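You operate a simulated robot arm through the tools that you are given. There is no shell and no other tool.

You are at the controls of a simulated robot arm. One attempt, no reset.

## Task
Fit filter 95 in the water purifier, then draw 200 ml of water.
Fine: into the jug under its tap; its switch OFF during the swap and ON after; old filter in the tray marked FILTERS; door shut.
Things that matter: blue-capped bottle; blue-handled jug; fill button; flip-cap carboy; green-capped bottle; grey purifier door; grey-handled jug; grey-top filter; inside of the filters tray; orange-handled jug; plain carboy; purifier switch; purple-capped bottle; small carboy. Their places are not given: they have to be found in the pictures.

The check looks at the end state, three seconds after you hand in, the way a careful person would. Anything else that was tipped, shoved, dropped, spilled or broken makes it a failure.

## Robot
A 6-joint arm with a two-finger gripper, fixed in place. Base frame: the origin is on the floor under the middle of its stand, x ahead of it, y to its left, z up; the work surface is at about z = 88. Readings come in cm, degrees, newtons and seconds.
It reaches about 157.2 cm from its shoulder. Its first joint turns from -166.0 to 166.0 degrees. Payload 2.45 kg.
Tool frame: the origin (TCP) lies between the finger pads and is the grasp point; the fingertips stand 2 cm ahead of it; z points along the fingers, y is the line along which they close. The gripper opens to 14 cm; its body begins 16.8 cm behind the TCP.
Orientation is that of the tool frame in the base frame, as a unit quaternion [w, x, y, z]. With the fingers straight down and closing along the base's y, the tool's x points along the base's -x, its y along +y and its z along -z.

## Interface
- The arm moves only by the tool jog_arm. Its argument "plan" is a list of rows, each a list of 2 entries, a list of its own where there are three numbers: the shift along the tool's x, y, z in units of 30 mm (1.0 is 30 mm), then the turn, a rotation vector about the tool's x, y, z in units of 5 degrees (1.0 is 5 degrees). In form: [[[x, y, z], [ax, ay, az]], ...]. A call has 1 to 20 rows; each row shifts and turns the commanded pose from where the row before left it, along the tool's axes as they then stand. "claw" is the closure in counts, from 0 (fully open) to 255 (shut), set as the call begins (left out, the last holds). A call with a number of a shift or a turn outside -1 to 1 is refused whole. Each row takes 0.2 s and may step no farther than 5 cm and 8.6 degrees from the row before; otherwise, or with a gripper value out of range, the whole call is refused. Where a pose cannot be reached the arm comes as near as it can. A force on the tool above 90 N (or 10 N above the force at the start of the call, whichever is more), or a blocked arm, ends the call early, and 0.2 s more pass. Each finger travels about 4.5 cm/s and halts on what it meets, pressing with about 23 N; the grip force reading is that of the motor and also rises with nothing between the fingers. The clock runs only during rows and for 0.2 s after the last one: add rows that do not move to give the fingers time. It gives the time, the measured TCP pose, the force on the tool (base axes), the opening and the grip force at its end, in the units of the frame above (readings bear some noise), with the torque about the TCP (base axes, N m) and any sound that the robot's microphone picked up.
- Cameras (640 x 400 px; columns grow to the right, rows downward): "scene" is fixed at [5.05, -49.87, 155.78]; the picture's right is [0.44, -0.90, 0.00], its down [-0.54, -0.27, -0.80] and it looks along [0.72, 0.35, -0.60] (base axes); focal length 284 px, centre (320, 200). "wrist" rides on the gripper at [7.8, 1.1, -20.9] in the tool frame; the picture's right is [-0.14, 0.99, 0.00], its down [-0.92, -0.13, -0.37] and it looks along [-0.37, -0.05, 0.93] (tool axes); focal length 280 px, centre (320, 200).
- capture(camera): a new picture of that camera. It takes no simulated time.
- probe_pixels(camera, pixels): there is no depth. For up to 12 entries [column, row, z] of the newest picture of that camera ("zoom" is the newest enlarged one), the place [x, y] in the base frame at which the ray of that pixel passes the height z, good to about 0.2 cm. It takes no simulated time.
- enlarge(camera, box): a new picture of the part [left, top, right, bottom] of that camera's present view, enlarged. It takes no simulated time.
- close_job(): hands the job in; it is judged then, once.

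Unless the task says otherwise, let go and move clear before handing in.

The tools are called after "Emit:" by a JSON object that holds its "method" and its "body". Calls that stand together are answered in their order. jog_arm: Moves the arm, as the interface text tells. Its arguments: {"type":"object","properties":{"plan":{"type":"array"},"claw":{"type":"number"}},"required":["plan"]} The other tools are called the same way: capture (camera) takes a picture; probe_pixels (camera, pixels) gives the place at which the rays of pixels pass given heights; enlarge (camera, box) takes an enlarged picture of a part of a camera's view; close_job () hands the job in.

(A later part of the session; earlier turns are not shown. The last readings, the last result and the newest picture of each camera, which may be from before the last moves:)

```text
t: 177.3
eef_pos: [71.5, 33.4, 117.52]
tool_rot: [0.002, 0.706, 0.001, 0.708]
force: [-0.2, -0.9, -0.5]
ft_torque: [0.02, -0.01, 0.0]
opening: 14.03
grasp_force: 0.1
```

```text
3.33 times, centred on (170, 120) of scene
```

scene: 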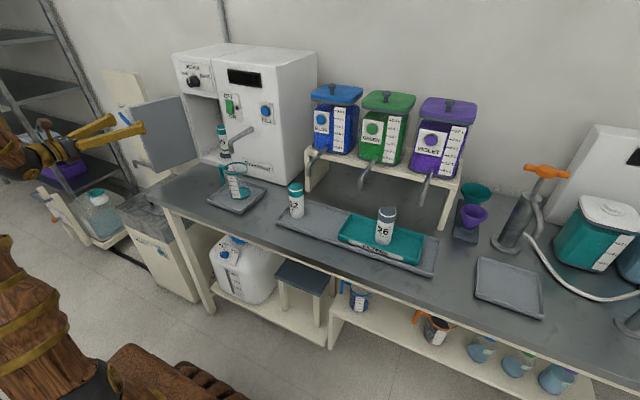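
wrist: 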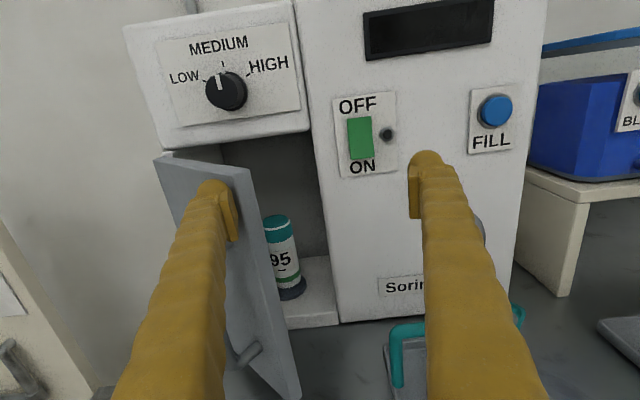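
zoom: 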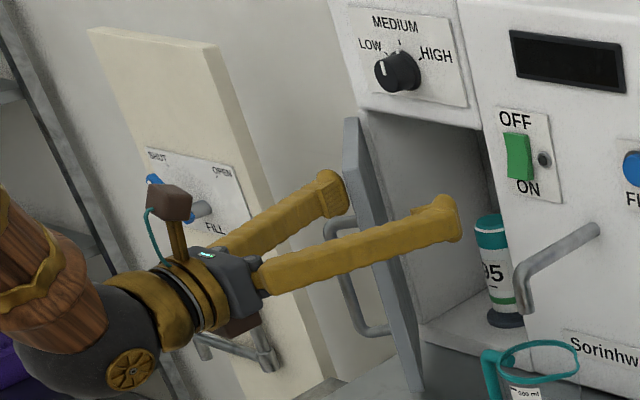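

The door is at about 50°. To avoid touching the switch with the right finger, I'll back off, close the gripper, and push the door's front face straight in at y≈41, above the handle.

Emit:
{"method": "jog_arm", "body": {"plan": [[[0, 0, -1], [0, 0, 0]], [[0, 0, -1], [0, 0, 0]], [[0, 0, -1], [0, 0, 0]], [[0, -0.6, -0.3], [0, 0, 0]], [[0, -1, 0], [0, 0, 0]], [[0, -0.9, 0], [0, 0, 0]], [[0, 0, 0], [0, 0, 0]], [[0, 0, 0], [0, 0, 0]]], "claw": 255}}

Emit:
{"method": "capture", "body": {"camera": "wrist"}}

Emit:
{"method": "enlarge", "body": {"camera": "scene", "box": [80, 60, 260, 180]}}

```text
t: 179.1
eef_pos: [61.67, 40.83, 117.49]
tool_rot: [0.002, 0.707, 0.0, 0.708]
force: [-0.1, -0.2, -0.1]
ft_torque: [-0.04, 0.0, -0.01]
opening: 0.05
grasp_force: 15.7
```

```text
taken
```

wrist: 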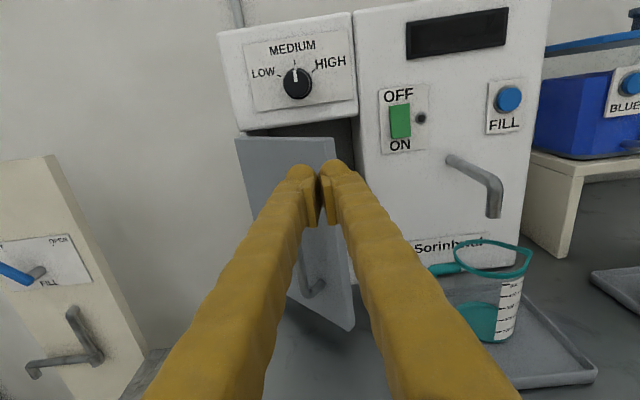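

```text
3.33 times, centred on (170, 120) of scene
```

zoom: 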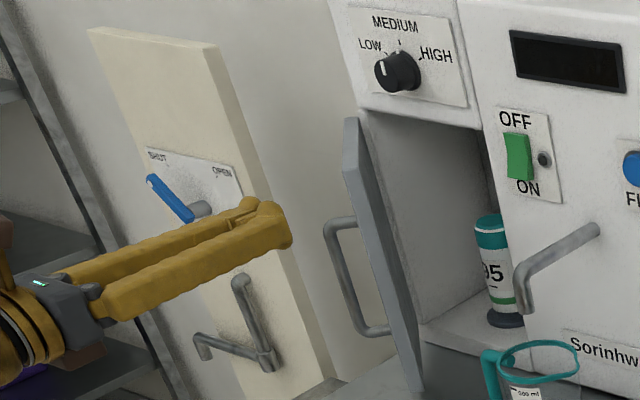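

The closed fingers face the door front above its handle. I'll push forward slowly.

Emit:
{"method": "jog_arm", "body": {"plan": [[[0, 0, 0.8], [0, 0, 0]], [[0, 0, 0.6], [0, 0, 0]], [[0, 0, 0.3], [0, 0, 0]], [[0, 0, 0.25], [0, 0, 0]], [[0, 0, 0.25], [0, 0, 0]], [[0, 0, 0.25], [0, 0, 0]], [[0, 0, 0.25], [0, 0, 0]], [[0, 0, 0.25], [0, 0, 0]], [[0, 0, 0.25], [0, 0, 0]], [[0, 0, 0.25], [0, 0, 0]], [[0, 0, 0.25], [0, 0, 0]], [[0, 0, 0.25], [0, 0, 0]], [[0, 0, 0.25], [0, 0, 0]], [[0, 0, 0], [0, 0, 0]]]}}

Emit:
{"method": "capture", "body": {"camera": "wrist"}}

Emit:
{"method": "enlarge", "body": {"camera": "scene", "box": [80, 60, 260, 180]}}

```text
t: 182.1
eef_pos: [74.21, 40.78, 117.43]
tool_rot: [0.0, 0.707, 0.003, 0.708]
force: [0.1, -0.4, -0.7]
ft_torque: [-0.02, -0.01, 0.0]
opening: 0.0
grasp_force: 23.4
```

```text
taken
```

wrist: 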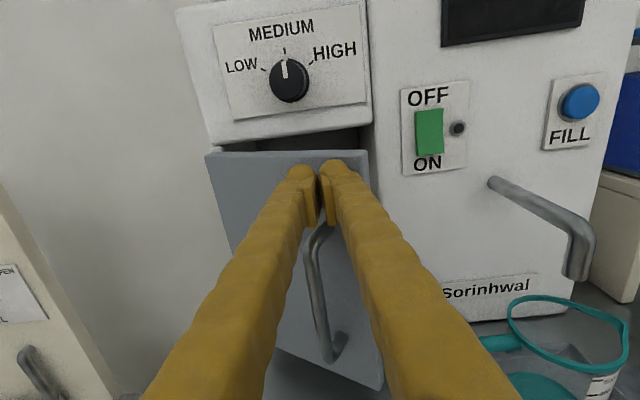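

```text
3.33 times, centred on (170, 120) of scene
```

zoom: 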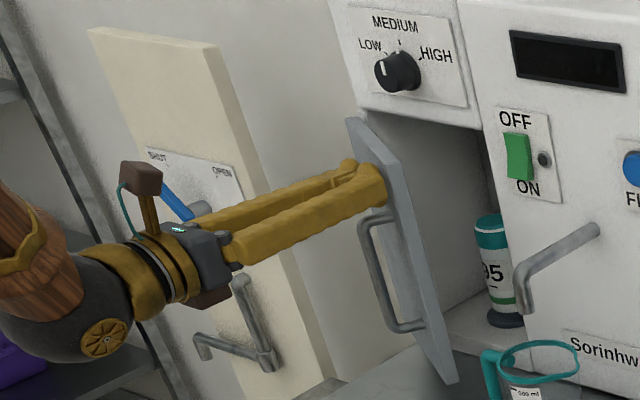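

The door is swinging in at about 35°. I'll keep pushing.

Emit:
{"method": "jog_arm", "body": {"plan": [[[0, 0, 0.25], [0, 0, 0]], [[0, 0, 0.25], [0, 0, 0]], [[0, 0, 0.25], [0, 0, 0]], [[0, 0, 0.25], [0, 0, 0]], [[0, 0, 0.25], [0, 0, 0]], [[0, 0, 0.25], [0, 0, 0]], [[0, 0, 0.25], [0, 0, 0]], [[0, 0, 0.25], [0, 0, 0]], [[0, 0, 0.2], [0, 0, 0]], [[0, 0, 0.2], [0, 0, 0]], [[0, 0, 0.15], [0, 0, 0]], [[0, 0, 0.15], [0, 0, 0]], [[0, 0, 0], [0, 0, 0]]]}}

Emit:
{"method": "capture", "body": {"camera": "wrist"}}

Emit:
{"method": "enlarge", "body": {"camera": "scene", "box": [120, 60, 280, 180]}}

```text
t: 184.9
eef_pos: [82.27, 40.85, 117.56]
tool_rot: [0.002, 0.706, 0.001, 0.708]
force: [-0.2, -0.5, 0.7]
ft_torque: [0.05, -0.02, -0.02]
opening: 0.03
grasp_force: 22.5
```

```text
taken
```

wrist: 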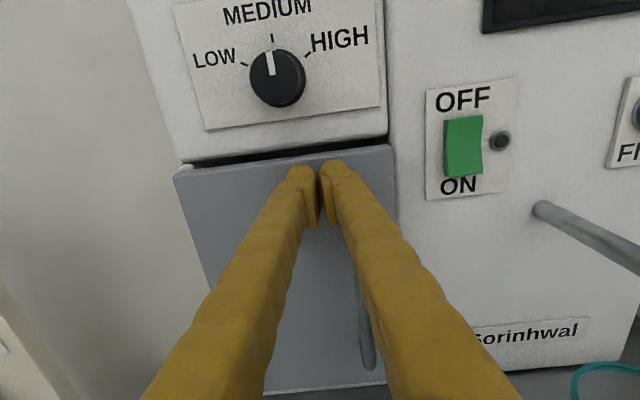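

```text
3.33 times, centred on (200, 120) of scene
```

zoom: 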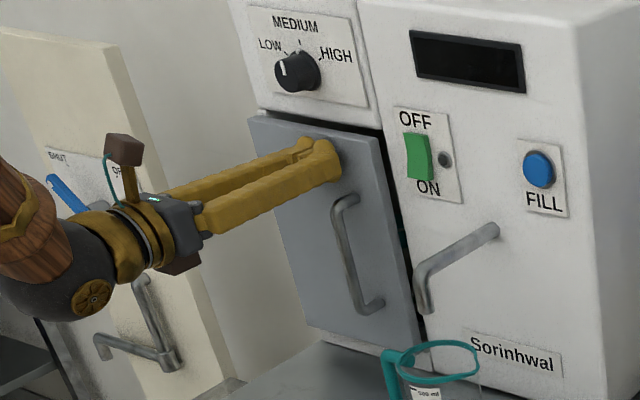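

Almost closed, with the tip at x≈84.3 and a small gap still showing. I'll push on gently until it stops.

Emit:
{"method": "jog_arm", "body": {"plan": [[[0, 0, 0.15], [0, 0, 0]], [[0, 0, 0.15], [0, 0, 0]], [[0, 0, 0.15], [0, 0, 0]], [[0, 0, 0], [0, 0, 0]]]}}

Emit:
{"method": "enlarge", "body": {"camera": "scene", "box": [120, 60, 280, 180]}}

```text
t: 185.6
eef_pos: [83.05, 40.85, 117.59]
tool_rot: [0.002, 0.707, 0.001, 0.708]
force: [-43.7, -8.1, 7.1]
ft_torque: [-0.01, -0.15, -0.1]
opening: 0.59
grasp_force: 29.5
stopped in row 3: the force on the tool passed its limit at 111 N (the readings are from after the stop); the commanded pose is now the measured one
```

```text
3.33 times, centred on (200, 120) of scene
```

zoom: 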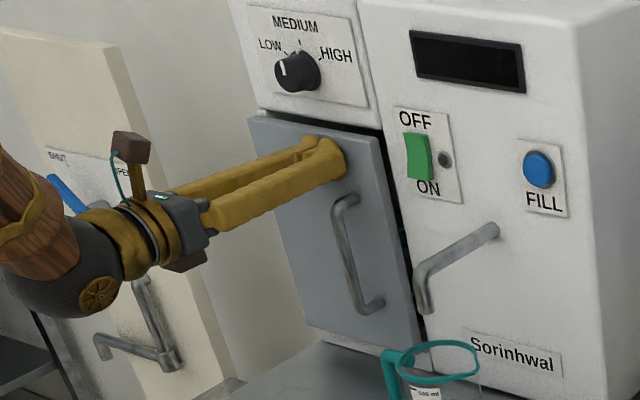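

The door met its stop. I'll back off and compare with the original closed-door view.

Emit:
{"method": "jog_arm", "body": {"plan": [[[0, 0, -0.3], [0, 0, 0]], [[0, 0, -0.7], [0, 0, 0]], [[0, 0, -1], [0, 0, 0]], [[0, 0, -1], [0, 0, 0]], [[0, 0, -0.8], [0, 0, 0]], [[0, 0, 0], [0, 0, 0]]]}}

Emit:
{"method": "enlarge", "body": {"camera": "scene", "box": [160, 80, 260, 180]}}

Emit:
{"method": "capture", "body": {"camera": "wrist"}}

```text
t: 187.0
eef_pos: [71.82, 40.87, 117.34]
tool_rot: [0.001, 0.707, 0.001, 0.707]
force: [-0.8, 0.5, -0.5]
ft_torque: [-0.02, 0.02, 0.02]
opening: 0.0
grasp_force: 29.8
```

```text
4.00 times, centred on (210, 130) of scene
```

zoom: 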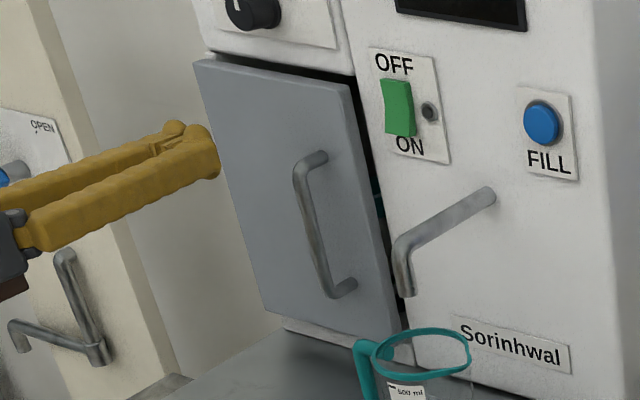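

```text
taken
```

wrist: 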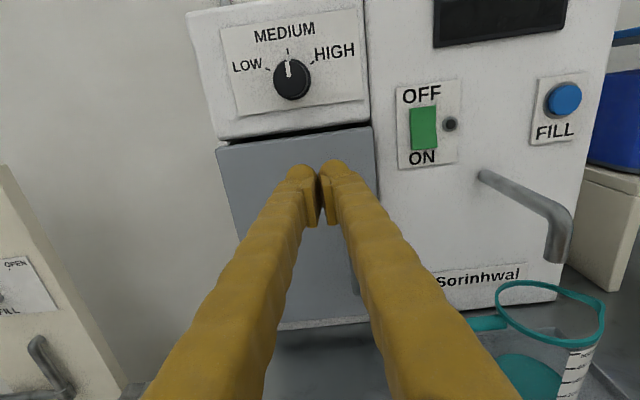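

The closed door matches the original view exactly. Next is the switch: I'll line up with the rocker's ON end at y≈28.3, z≈117.2.

Emit:
{"method": "jog_arm", "body": {"plan": [[[0, 1, 0], [0, 0, 0]], [[0, 1, 0], [0, 0, 0]], [[0, 1, 0], [0, 0, 0]], [[0, 1, 0.3], [0, 0, 0]], [[-0.04, 0.2, 1], [0, 0, 0]], [[0, 0, 1], [0, 0, 0]], [[0, 0, 1], [0, 0, 0]], [[0, 0, 0.2], [0, 0, 0]], [[0, 0, 0], [0, 0, 0]]]}}

Emit:
{"method": "enlarge", "body": {"camera": "scene", "box": [160, 50, 320, 150]}}

Emit:
{"method": "capture", "body": {"camera": "wrist"}}

```text
t: 189.0
eef_pos: [82.38, 28.12, 117.33]
tool_rot: [0.001, 0.707, 0.001, 0.707]
force: [0.1, -0.2, 0.1]
ft_torque: [0.03, -0.03, 0.01]
opening: 0.0
grasp_force: 30.0
```

```text
4.00 times, centred on (240, 100) of scene
```

zoom: 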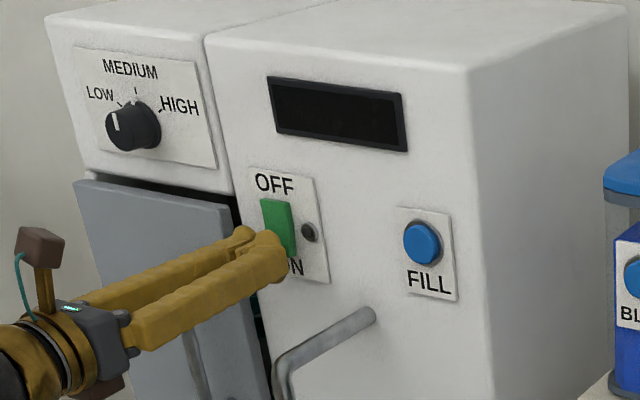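

```text
taken
```

wrist: 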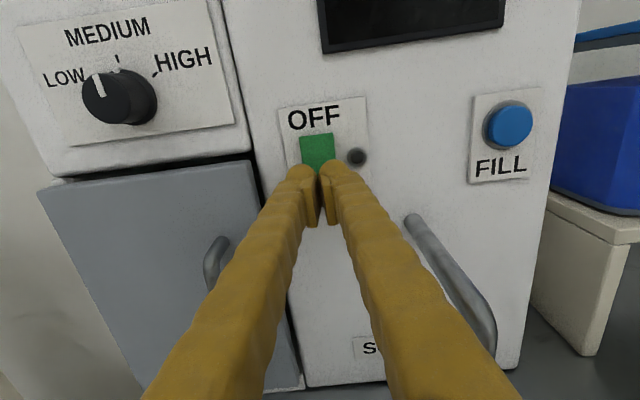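

The fingertips sit over the rocker's lower (ON) end. I'll press in small steps.

Emit:
{"method": "jog_arm", "body": {"plan": [[[0, 0, 0.1], [0, 0, 0]], [[0, 0, 0.1], [0, 0, 0]], [[0, 0, 0.1], [0, 0, 0]], [[0, 0, 0.1], [0, 0, 0]], [[0, 0, 0], [0, 0, 0]]]}}

Emit:
{"method": "enlarge", "body": {"camera": "scene", "box": [160, 50, 320, 150]}}

```text
t: 190.2
eef_pos: [83.46, 28.24, 117.44]
tool_rot: [0.001, 0.707, 0.002, 0.707]
force: [-0.7, 0.3, 0.0]
ft_torque: [0.01, 0.01, 0.03]
opening: 0.6
grasp_force: 29.5
```

```text
4.00 times, centred on (240, 100) of scene
```

zoom: 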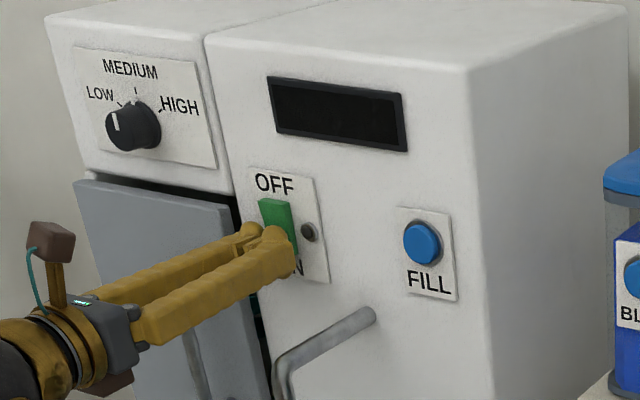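

It's still dark. I'll press slightly further.

Emit:
{"method": "jog_arm", "body": {"plan": [[[0, 0, 0.07], [0, 0, 0]], [[0, 0, 0.07], [0, 0, 0]], [[0, 0, 0], [0, 0, 0]]]}}

Emit:
{"method": "enlarge", "body": {"camera": "scene", "box": [160, 50, 320, 150]}}

```text
t: 190.8
eef_pos: [83.61, 28.18, 117.29]
tool_rot: [0.0, 0.707, 0.003, 0.707]
force: [-34.8, -7.4, 9.0]
ft_torque: [0.02, -0.58, -0.13]
opening: 0.57
grasp_force: 29.3
stopped in row 3: the force on the tool passed its limit at 99 N (the readings are from after the stop); the commanded pose is now the measured one
```

```text
4.00 times, centred on (240, 100) of scene
```

zoom: 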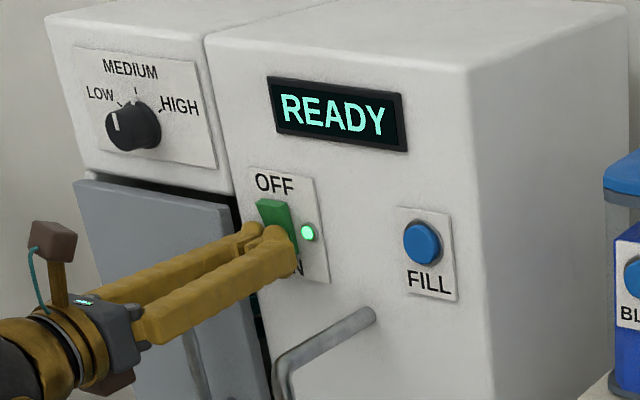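

The lamp is lit and the display says READY. I'll retreat, yaw the tool 25° right for reach and come in front of the FILL button at about (86.5,11.5,120.5).

Emit:
{"method": "jog_arm", "body": {"plan": [[[0, 0, -0.5], [0, 0, 0]], [[0, 0, -1], [0, 0, 0]], [[0, 0, -1], [0, 0, 0]], [[0.2, 0, 0], [-1, 0, 0]], [[0.2, 0, 0], [-1, 0, 0]], [[0.2, 0, 0], [-1, 0, 0]], [[0.2, 0, 0], [-1, 0, 0]], [[0.27, 0, 0], [-1, 0, 0]], [[0, 0.887, 0.413], [0, 0, 0]], [[0, 0.887, 0.413], [0, 0, 0]], [[0, 0.887, 0.413], [0, 0, 0]], [[0, 0.887, 0.413], [0, 0, 0]], [[0, 0.887, 0.413], [0, 0, 0]], [[0, 0.887, 0.413], [0, 0, 0]], [[0, 0, 0], [0, 0, 0]]]}}

Emit:
{"method": "capture", "body": {"camera": "wrist"}}

Emit:
{"method": "capture", "body": {"camera": "scene"}}

Emit:
{"method": "enlarge", "body": {"camera": "scene", "box": [160, 50, 320, 150]}}

```text
t: 194.1
eef_pos: [76.22, 10.68, 120.54]
tool_rot: [0.153, 0.69, -0.151, 0.691]
force: [-0.1, 0.2, 0.8]
ft_torque: [0.04, -0.02, -0.03]
opening: 0.0
grasp_force: 29.7
```

```text
taken
```

wrist: 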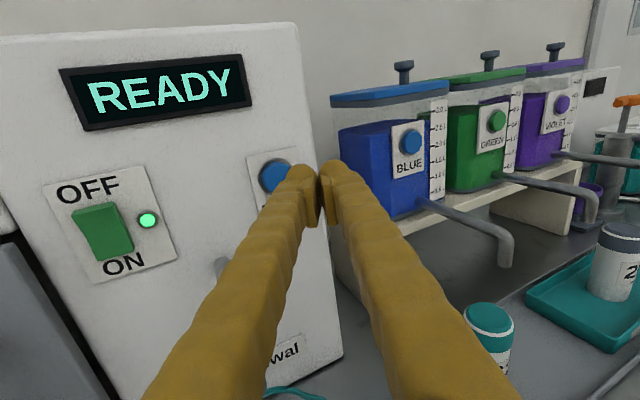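

```text
taken
```

scene: 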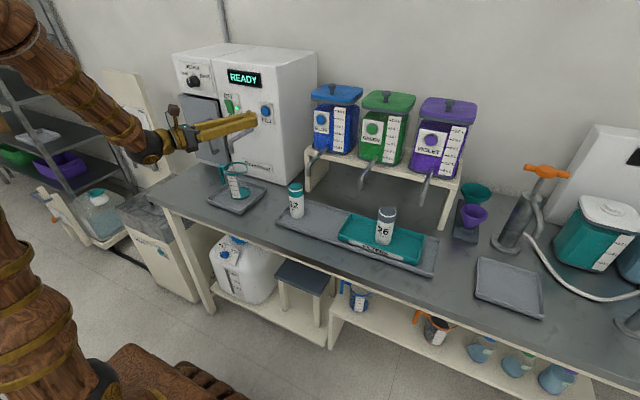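

```text
4.00 times, centred on (240, 100) of scene
```

zoom: 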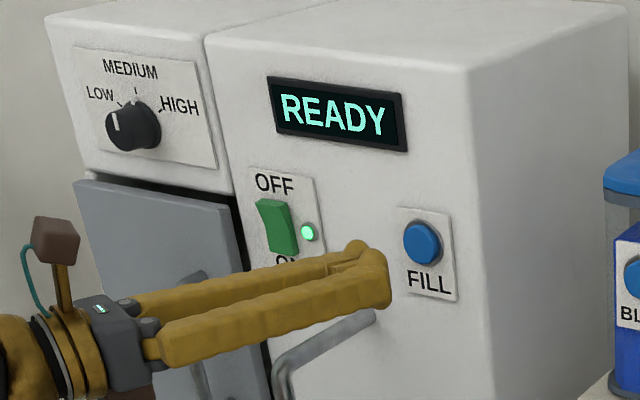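

The button's at (86.5,11.5,120.3), in line with the left fingertip. I'll close to about 1.3 cm and then view the jug.

Emit:
{"method": "jog_arm", "body": {"plan": [[[0, -0.306, 0.655], [0, 0, 0]], [[0, -0.306, 0.655], [0, 0, 0]], [[0, -0.306, 0.655], [0, 0, 0]], [[0, 0, 0], [0, 0, 0]]]}}

Emit:
{"method": "capture", "body": {"camera": "wrist"}}

Emit:
{"method": "enlarge", "body": {"camera": "scene", "box": [160, 50, 320, 150]}}

Emit:
{"method": "enlarge", "body": {"camera": "scene", "box": [200, 140, 280, 220]}}

```text
t: 195.1
eef_pos: [82.73, 10.78, 120.62]
tool_rot: [0.154, 0.691, -0.149, 0.691]
force: [-0.8, -0.3, 1.0]
ft_torque: [0.0, 0.01, -0.03]
opening: 0.01
grasp_force: 29.4
```

```text
taken
```

wrist: 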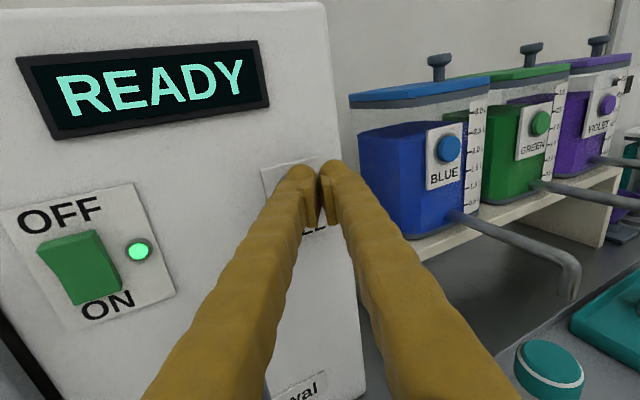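

```text
4.00 times, centred on (240, 100) of scene
```

zoom: 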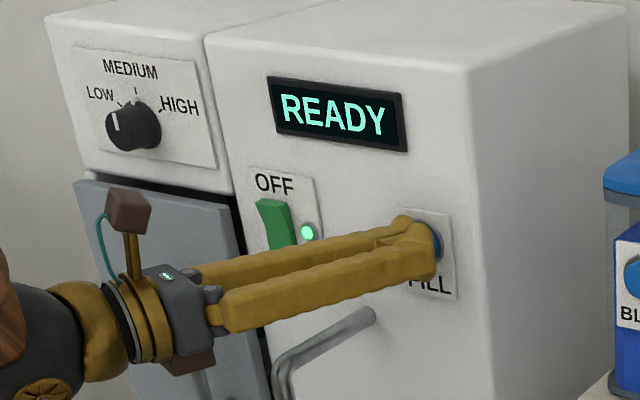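

```text
5.00 times, centred on (240, 180) of scene
```

zoom: 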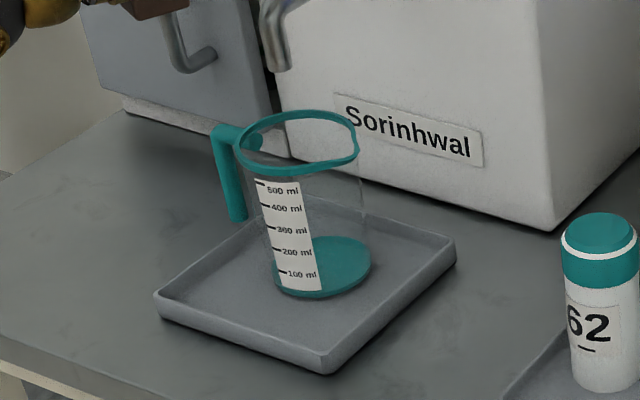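

The jug is empty and in clear view. I'll nudge toward the button in small single steps and watch the display and spout.

Emit:
{"method": "jog_arm", "body": {"plan": [[[0, -0.056, 0.12], [0, 0, 0]], [[0, -0.042, 0.09], [0, 0, 0]]]}}

Emit:
{"method": "enlarge", "body": {"camera": "scene", "box": [200, 60, 320, 210]}}

```text
t: 195.7
eef_pos: [83.49, 10.85, 120.54]
tool_rot: [0.154, 0.691, -0.151, 0.69]
force: [-1.6, 0.5, -0.1]
ft_torque: [0.02, 0.01, 0.02]
opening: 0.0
grasp_force: 29.3
heard: click
```

```text
2.67 times, centred on (260, 135) of scene
```

zoom: 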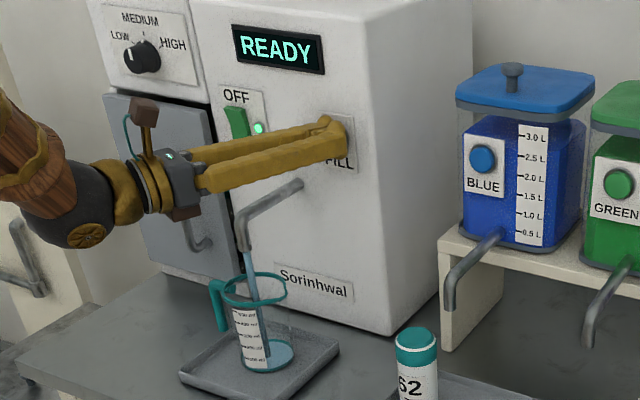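

A click, and water is now flowing into the jug. I'll check the level.

Emit:
{"method": "enlarge", "body": {"camera": "scene", "box": [220, 155, 270, 205]}}

```text
8.00 times, centred on (245, 180) of scene
```

zoom: 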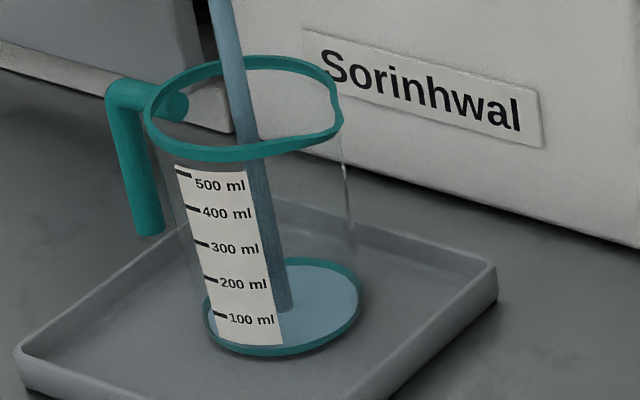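

The level is still below 100 ml. I'll let one short tick pass to gauge the flow rate.

Emit:
{"method": "jog_arm", "body": {"plan": [[[0, 0, 0], [0, 0, 0]]]}}

Emit:
{"method": "enlarge", "body": {"camera": "scene", "box": [220, 155, 270, 205]}}

```text
t: 196.1
eef_pos: [83.48, 10.69, 120.63]
tool_rot: [0.155, 0.69, -0.151, 0.69]
force: [-1.8, 0.7, -1.2]
ft_torque: [0.0, -0.02, 0.0]
opening: 0.0
grasp_force: 29.8
```

```text
8.00 times, centred on (245, 180) of scene
```

zoom: 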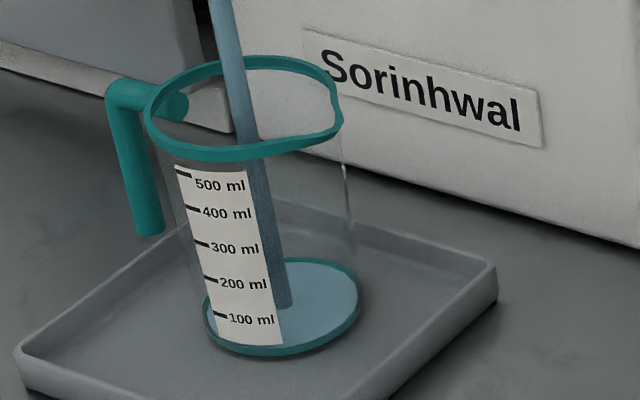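

The rise is slow. I'll wait about one second and measure again.

Emit:
{"method": "jog_arm", "body": {"plan": [[[0, 0, 0], [0, 0, 0]], [[0, 0, 0], [0, 0, 0]], [[0, 0, 0], [0, 0, 0]], [[0, 0, 0], [0, 0, 0]]]}}

Emit:
{"method": "enlarge", "body": {"camera": "scene", "box": [220, 155, 270, 205]}}

```text
t: 197.1
eef_pos: [83.53, 10.73, 120.68]
tool_rot: [0.154, 0.69, -0.151, 0.691]
force: [-2.1, -0.2, -1.0]
ft_torque: [-0.02, 0.03, -0.02]
opening: 0.0
grasp_force: 29.6
```

```text
8.00 times, centred on (245, 180) of scene
```

zoom: 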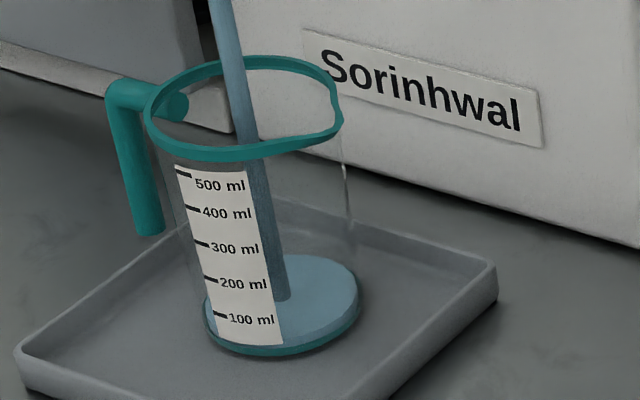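

Flow looks like roughly 25 ml/s, with about 40 ml in so far. I'll release the button now to learn whether the flow stops on release.

Emit:
{"method": "jog_arm", "body": {"plan": [[[0, 0.1, -0.21], [0, 0, 0]]]}}

Emit:
{"method": "enlarge", "body": {"camera": "scene", "box": [220, 140, 270, 205]}}

Emit:
{"method": "enlarge", "body": {"camera": "scene", "box": [200, 60, 320, 210]}}

```text
t: 197.4
eef_pos: [82.74, 10.59, 120.65]
tool_rot: [0.155, 0.69, -0.152, 0.691]
force: [0.4, 1.1, 0.0]
ft_torque: [-0.01, 0.01, 0.01]
opening: 0.0
grasp_force: 29.2
```

```text
6.15 times, centred on (245, 172) of scene
```

zoom: 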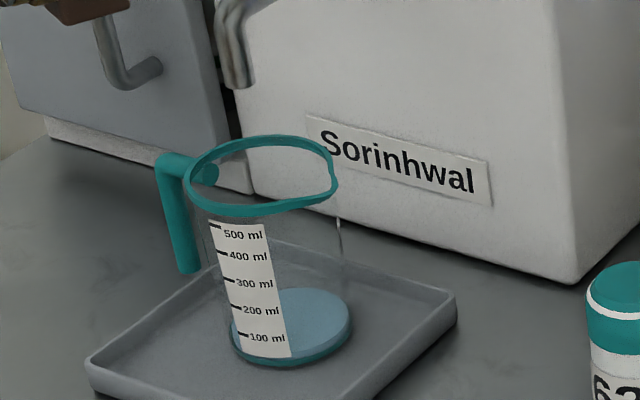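

```text
2.67 times, centred on (260, 135) of scene
```

zoom: 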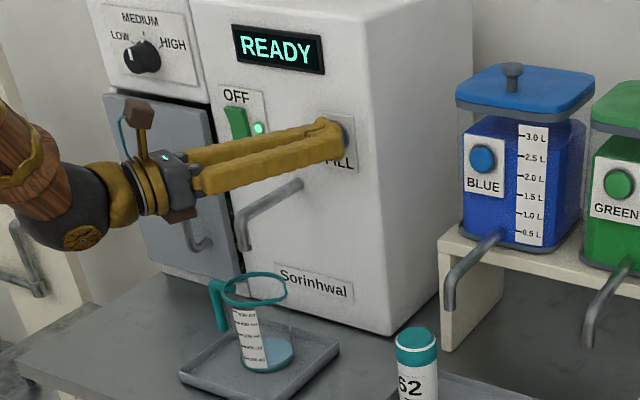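

Releasing the button stops the flow. I'll zoom in to read the present level.

Emit:
{"method": "enlarge", "body": {"camera": "scene", "box": [228, 170, 260, 202]}}

```text
12.50 times, centred on (244, 186) of scene
```

zoom: 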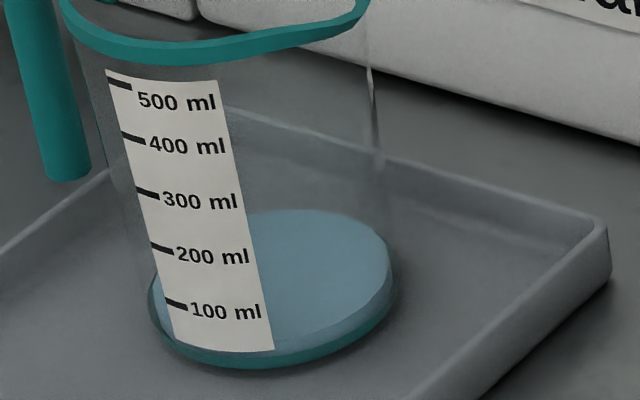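

The level is low and hard to read this way. I'll take the same 8× crop as before for direct comparison.

Emit:
{"method": "enlarge", "body": {"camera": "scene", "box": [220, 155, 270, 205]}}

Emit:
{"method": "enlarge", "body": {"camera": "scene", "box": [236, 184, 256, 204]}}

```text
8.00 times, centred on (245, 180) of scene
```

zoom: 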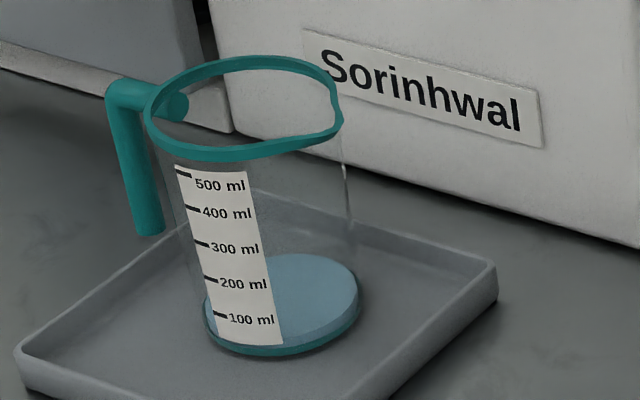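

```text
16.00 times, centred on (246, 194) of scene
```

zoom: 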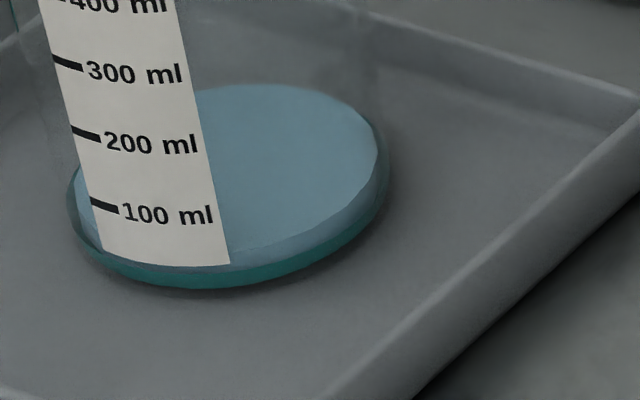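

The crop suggests about 30 ml after roughly 1.6 s, so near 19 ml/s. I'll press again for about 2.7 s and release, then re-measure.

Emit:
{"method": "jog_arm", "body": {"plan": [[[0, -0.1, 0.21], [0, 0, 0]], [[0, 0, 0], [0, 0, 0]], [[0, 0, 0], [0, 0, 0]], [[0, 0, 0], [0, 0, 0]], [[0, 0, 0], [0, 0, 0]], [[0, 0, 0], [0, 0, 0]], [[0, 0, 0], [0, 0, 0]], [[0, 0, 0], [0, 0, 0]], [[0, 0, 0], [0, 0, 0]], [[0, 0, 0], [0, 0, 0]], [[0, 0, 0], [0, 0, 0]], [[0, 0, 0], [0, 0, 0]], [[0, 0, 0], [0, 0, 0]], [[0, 0, 0], [0, 0, 0]], [[0, 0.1, -0.21], [0, 0, 0]]]}}

Emit:
{"method": "enlarge", "body": {"camera": "scene", "box": [220, 155, 270, 205]}}

Emit:
{"method": "enlarge", "body": {"camera": "scene", "box": [236, 184, 256, 204]}}

```text
t: 200.7
eef_pos: [82.82, 10.7, 120.65]
tool_rot: [0.154, 0.69, -0.152, 0.691]
force: [0.4, -0.1, -0.6]
ft_torque: [-0.03, 0.0, 0.01]
opening: 0.01
grasp_force: 29.4
```

```text
8.00 times, centred on (245, 180) of scene
```

zoom: 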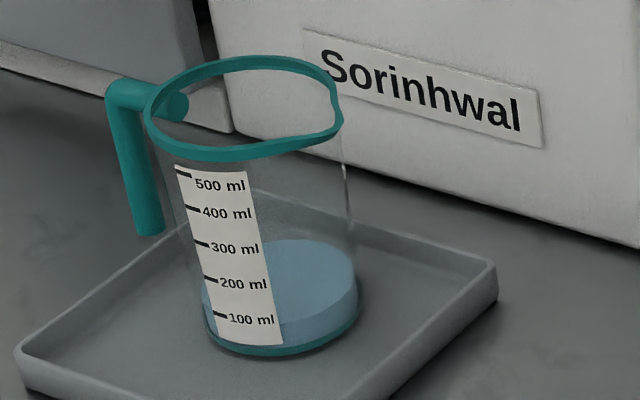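

```text
16.00 times, centred on (246, 194) of scene
```

zoom: 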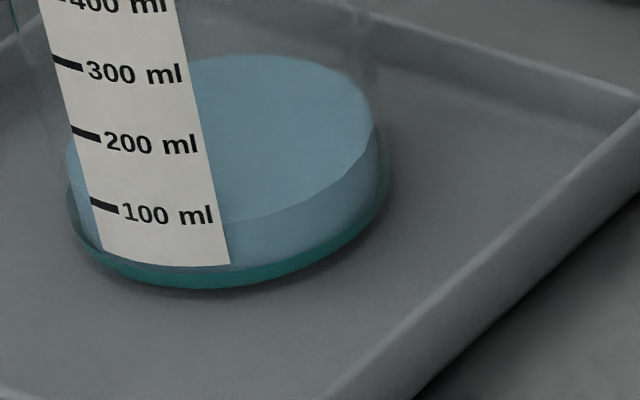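

The level rose about 42 ml in 2.8 s, so roughly 15 ml/s. I'll zoom right in at the label's left edge to read the waterline against the ticks.

Emit:
{"method": "enlarge", "body": {"camera": "scene", "box": [238, 188, 246, 202]}}

Emit:
{"method": "enlarge", "body": {"camera": "scene", "box": [246, 186, 260, 202]}}

```text
16.00 times, centred on (242, 195) of scene
```

zoom: 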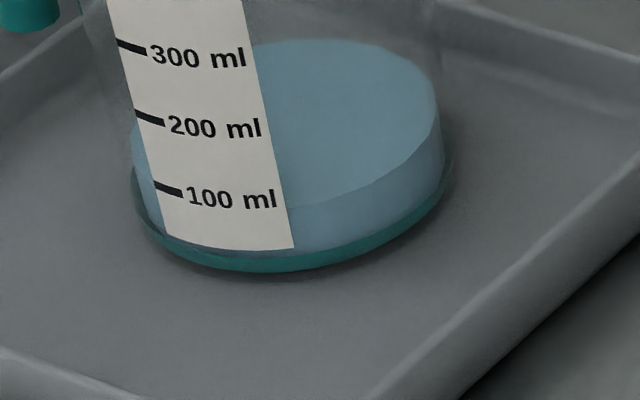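

```text
16.00 times, centred on (253, 194) of scene
```

zoom: 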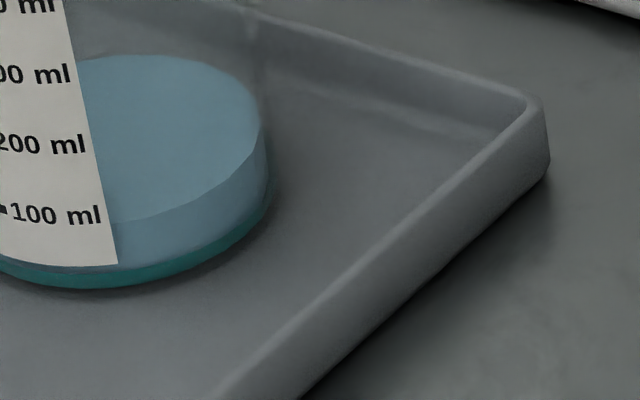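

Working through the geometry, the surface is at z≈90.56 and the 100 ml tick at z≈91.05 with 2.08 cm per 100 ml, so there are roughly 75 ml at about 17 ml/s. I'll hold the button another 3.7 s and re-measure.

Emit:
{"method": "jog_arm", "body": {"plan": [[[0, -0.1, 0.21], [0, 0, 0]], [[0, 0, 0], [0, 0, 0]], [[0, 0, 0], [0, 0, 0]], [[0, 0, 0], [0, 0, 0]], [[0, 0, 0], [0, 0, 0]], [[0, 0, 0], [0, 0, 0]], [[0, 0, 0], [0, 0, 0]], [[0, 0, 0], [0, 0, 0]], [[0, 0, 0], [0, 0, 0]], [[0, 0, 0], [0, 0, 0]], [[0, 0, 0], [0, 0, 0]], [[0, 0, 0], [0, 0, 0]], [[0, 0, 0], [0, 0, 0]], [[0, 0, 0], [0, 0, 0]], [[0, 0, 0], [0, 0, 0]], [[0, 0, 0], [0, 0, 0]], [[0, 0, 0], [0, 0, 0]], [[0, 0, 0], [0, 0, 0]], [[0, 0, 0], [0, 0, 0]], [[0, 0.1, -0.21], [0, 0, 0]]]}}

Emit:
{"method": "enlarge", "body": {"camera": "scene", "box": [238, 188, 246, 202]}}

Emit:
{"method": "enlarge", "body": {"camera": "scene", "box": [220, 155, 270, 205]}}

```text
t: 204.8
eef_pos: [82.71, 10.59, 120.6]
tool_rot: [0.155, 0.69, -0.151, 0.691]
force: [-0.3, 0.4, 0.8]
ft_torque: [0.0, -0.03, 0.01]
opening: 0.0
grasp_force: 29.1
```

```text
16.00 times, centred on (242, 195) of scene
```

zoom: 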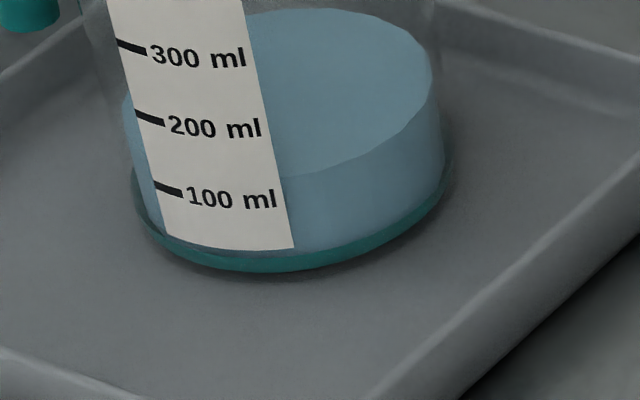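

```text
8.00 times, centred on (245, 180) of scene
```

zoom: 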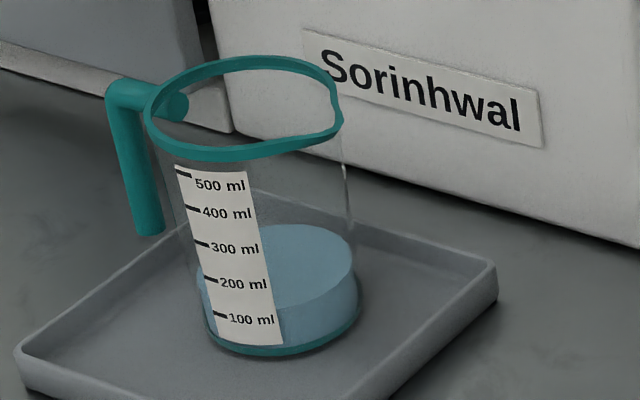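

That added only about 44 ml, giving a level near 120 ml, so the flow may not have run the whole time. I'll press again and look at the stream while holding.

Emit:
{"method": "jog_arm", "body": {"plan": [[[0, -0.1, 0.21], [0, 0, 0]], [[0, 0, 0], [0, 0, 0]]]}}

Emit:
{"method": "enlarge", "body": {"camera": "scene", "box": [200, 60, 320, 210]}}

Emit:
{"method": "enlarge", "body": {"camera": "scene", "box": [238, 188, 246, 202]}}

```text
t: 205.4
eef_pos: [83.45, 10.59, 120.73]
tool_rot: [0.155, 0.69, -0.151, 0.69]
force: [-1.6, 0.3, -1.2]
ft_torque: [0.01, 0.0, 0.01]
opening: 0.0
grasp_force: 28.7
```

```text
2.67 times, centred on (260, 135) of scene
```

zoom: 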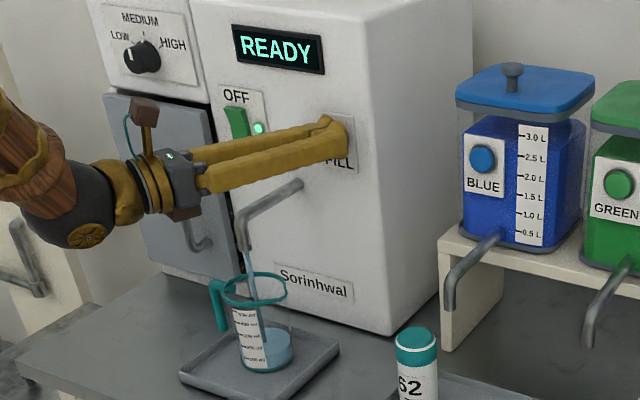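

```text
16.00 times, centred on (242, 195) of scene
```

zoom: 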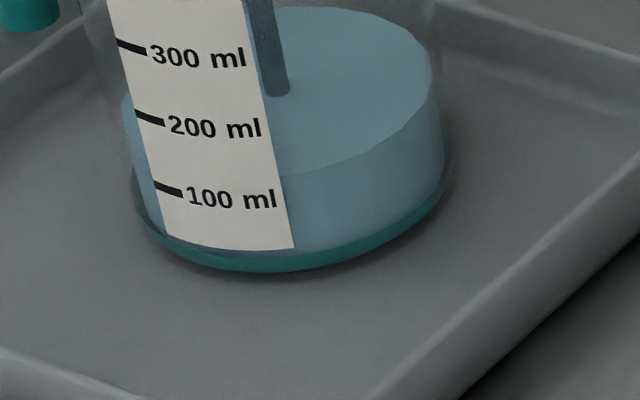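

It is flowing, with a slightly thinner stream. I'll hold for another second and re-measure.

Emit:
{"method": "jog_arm", "body": {"plan": [[[0, 0, 0], [0, 0, 0]], [[0, 0, 0], [0, 0, 0]], [[0, 0, 0], [0, 0, 0]], [[0, 0, 0], [0, 0, 0]]]}}

Emit:
{"method": "enlarge", "body": {"camera": "scene", "box": [220, 155, 270, 205]}}

Emit:
{"method": "enlarge", "body": {"camera": "scene", "box": [238, 186, 246, 200]}}

```text
t: 206.4
eef_pos: [83.34, 10.53, 120.66]
tool_rot: [0.154, 0.69, -0.151, 0.691]
force: [-1.5, 0.8, -0.3]
ft_torque: [-0.02, 0.01, 0.05]
opening: 0.0
grasp_force: 29.3
```

```text
8.00 times, centred on (245, 180) of scene
```

zoom: 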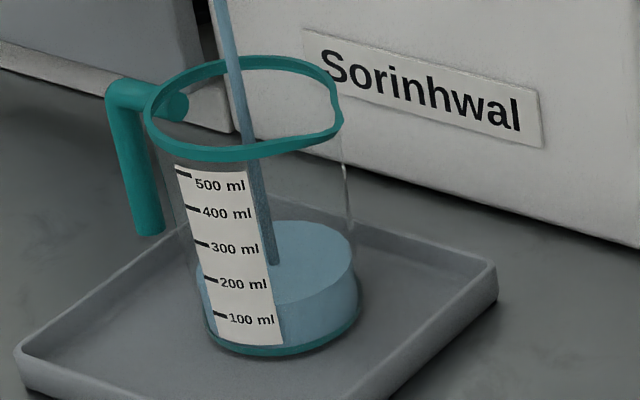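

```text
16.00 times, centred on (242, 193) of scene
```

zoom: 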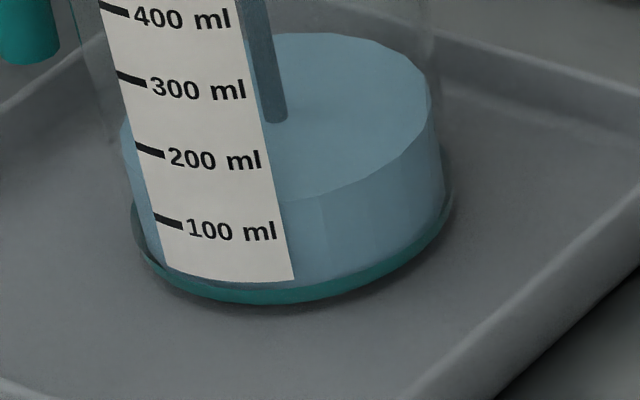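

At this press depth the flow is about 10 ml/s and the level is near 132 ml. I'll hold 4 more seconds and measure again.

Emit:
{"method": "jog_arm", "body": {"plan": [[[0, 0, 0], [0, 0, 0]], [[0, 0, 0], [0, 0, 0]], [[0, 0, 0], [0, 0, 0]], [[0, 0, 0], [0, 0, 0]], [[0, 0, 0], [0, 0, 0]], [[0, 0, 0], [0, 0, 0]], [[0, 0, 0], [0, 0, 0]], [[0, 0, 0], [0, 0, 0]], [[0, 0, 0], [0, 0, 0]], [[0, 0, 0], [0, 0, 0]], [[0, 0, 0], [0, 0, 0]], [[0, 0, 0], [0, 0, 0]], [[0, 0, 0], [0, 0, 0]], [[0, 0, 0], [0, 0, 0]], [[0, 0, 0], [0, 0, 0]]]}}

Emit:
{"method": "enlarge", "body": {"camera": "scene", "box": [220, 155, 270, 205]}}

Emit:
{"method": "enlarge", "body": {"camera": "scene", "box": [238, 186, 246, 200]}}

```text
t: 209.7
eef_pos: [83.44, 10.6, 120.62]
tool_rot: [0.155, 0.69, -0.151, 0.69]
force: [-1.0, -0.2, 0.0]
ft_torque: [0.0, 0.03, 0.02]
opening: 0.0
grasp_force: 29.4
```

```text
8.00 times, centred on (245, 180) of scene
```

zoom: 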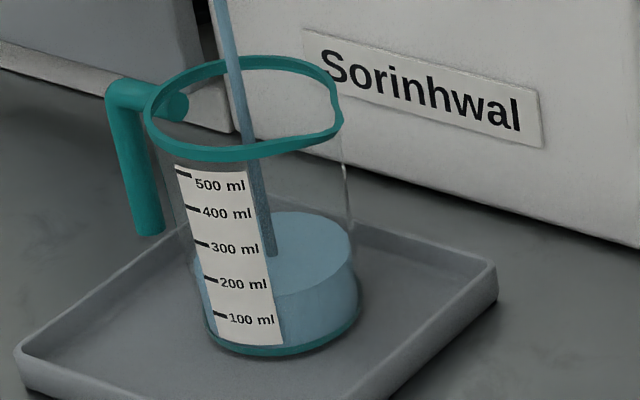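

```text
16.00 times, centred on (242, 193) of scene
```

zoom: 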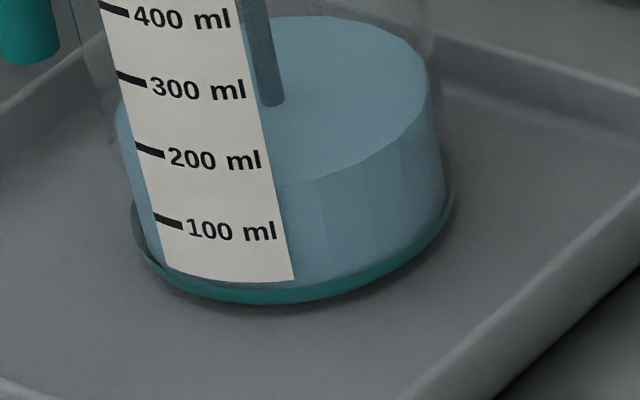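

The level is now about 155 ml and the flow has eased to roughly 8 ml/s. I'll hold about 3 more seconds and read again.

Emit:
{"method": "jog_arm", "body": {"plan": [[[0, 0, 0], [0, 0, 0]], [[0, 0, 0], [0, 0, 0]], [[0, 0, 0], [0, 0, 0]], [[0, 0, 0], [0, 0, 0]], [[0, 0, 0], [0, 0, 0]], [[0, 0, 0], [0, 0, 0]], [[0, 0, 0], [0, 0, 0]], [[0, 0, 0], [0, 0, 0]], [[0, 0, 0], [0, 0, 0]], [[0, 0, 0], [0, 0, 0]], [[0, 0, 0], [0, 0, 0]], [[0, 0, 0], [0, 0, 0]], [[0, 0, 0], [0, 0, 0]], [[0, 0, 0], [0, 0, 0]]]}}

Emit:
{"method": "enlarge", "body": {"camera": "scene", "box": [220, 155, 270, 205]}}

Emit:
{"method": "enlarge", "body": {"camera": "scene", "box": [238, 184, 246, 198]}}

```text
t: 212.7
eef_pos: [83.39, 10.51, 120.65]
tool_rot: [0.154, 0.69, -0.15, 0.691]
force: [-0.9, 0.0, 0.7]
ft_torque: [0.01, 0.03, 0.01]
opening: 0.0
grasp_force: 29.4
```

```text
8.00 times, centred on (245, 180) of scene
```

zoom: 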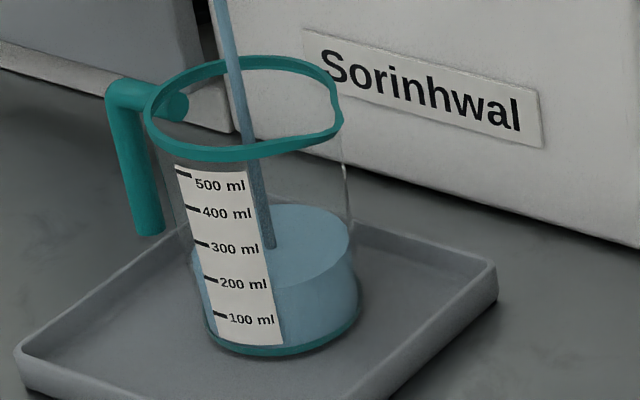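

```text
16.00 times, centred on (242, 191) of scene
```

zoom: 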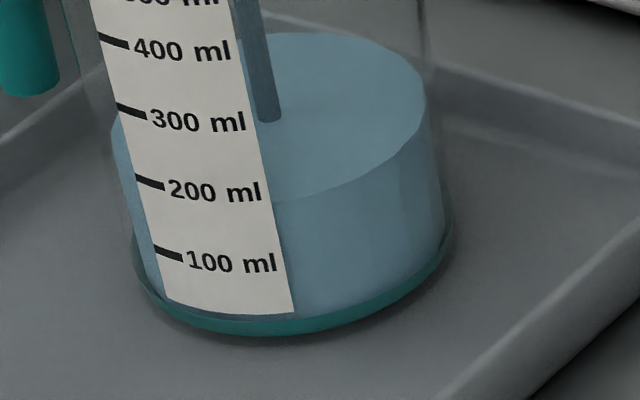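

Both edges of the surface give about 178 ml (z≈92.67, with the 200 tick at 93.13), at about 7 ml/s. I'll hold roughly 2 s more.

Emit:
{"method": "jog_arm", "body": {"plan": [[[0, 0, 0], [0, 0, 0]], [[0, 0, 0], [0, 0, 0]], [[0, 0, 0], [0, 0, 0]], [[0, 0, 0], [0, 0, 0]], [[0, 0, 0], [0, 0, 0]], [[0, 0, 0], [0, 0, 0]], [[0, 0, 0], [0, 0, 0]], [[0, 0, 0], [0, 0, 0]], [[0, 0, 0], [0, 0, 0]]]}}

Emit:
{"method": "enlarge", "body": {"camera": "scene", "box": [238, 184, 246, 198]}}

Emit:
{"method": "enlarge", "body": {"camera": "scene", "box": [232, 182, 240, 196]}}

```text
t: 214.7
eef_pos: [83.37, 10.6, 120.52]
tool_rot: [0.156, 0.69, -0.152, 0.69]
force: [-2.0, 0.1, 0.9]
ft_torque: [0.01, 0.03, -0.02]
opening: 0.01
grasp_force: 29.9
```

```text
16.00 times, centred on (242, 191) of scene
```

zoom: 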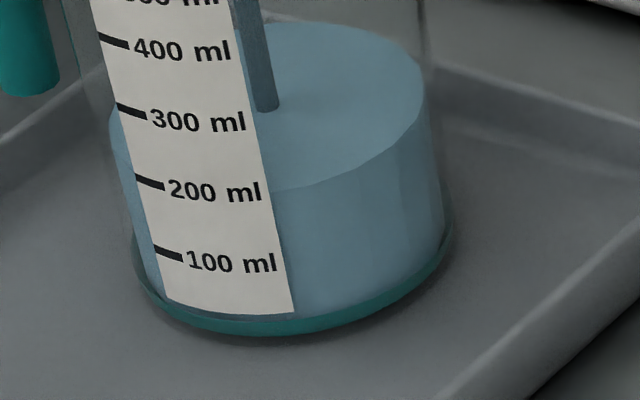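

```text
16.00 times, centred on (236, 189) of scene
```

zoom: 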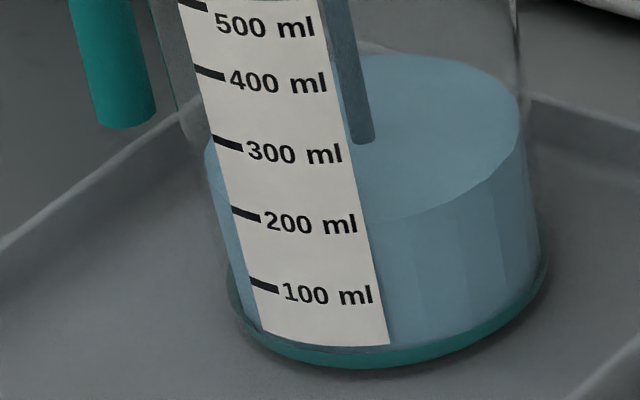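

Both edges now give about 192–194 ml. I'll hold 0.6 s more and release, which should land close to 200 ml.

Emit:
{"method": "jog_arm", "body": {"plan": [[[0, 0, 0], [0, 0, 0]], [[0, 0, 0], [0, 0, 0]], [[0, 0, 0], [0, 0, 0]], [[0, 0.1, -0.21], [0, 0, 0]]]}}

Emit:
{"method": "enlarge", "body": {"camera": "scene", "box": [238, 184, 246, 198]}}

Emit:
{"method": "enlarge", "body": {"camera": "scene", "box": [200, 60, 320, 210]}}

```text
t: 215.7
eef_pos: [82.75, 10.56, 120.67]
tool_rot: [0.155, 0.69, -0.151, 0.691]
force: [0.9, 0.3, -0.2]
ft_torque: [0.01, -0.01, -0.01]
opening: 0.0
grasp_force: 29.3
```

```text
16.00 times, centred on (242, 191) of scene
```

zoom: 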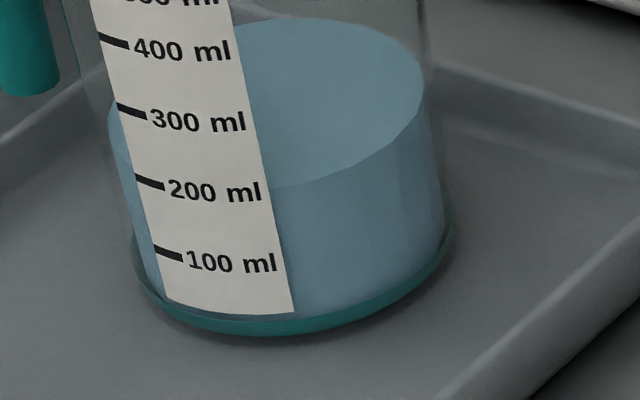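

```text
2.67 times, centred on (260, 135) of scene
```

zoom: 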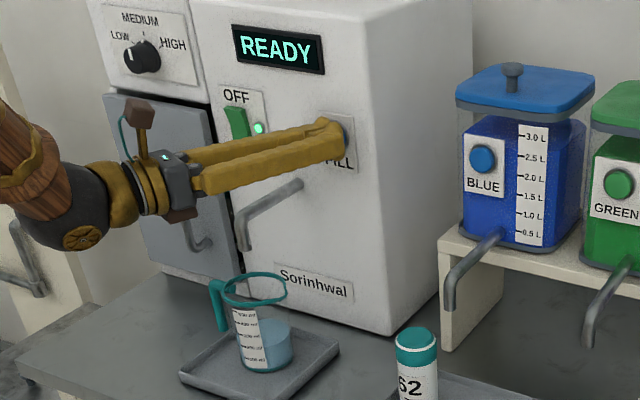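

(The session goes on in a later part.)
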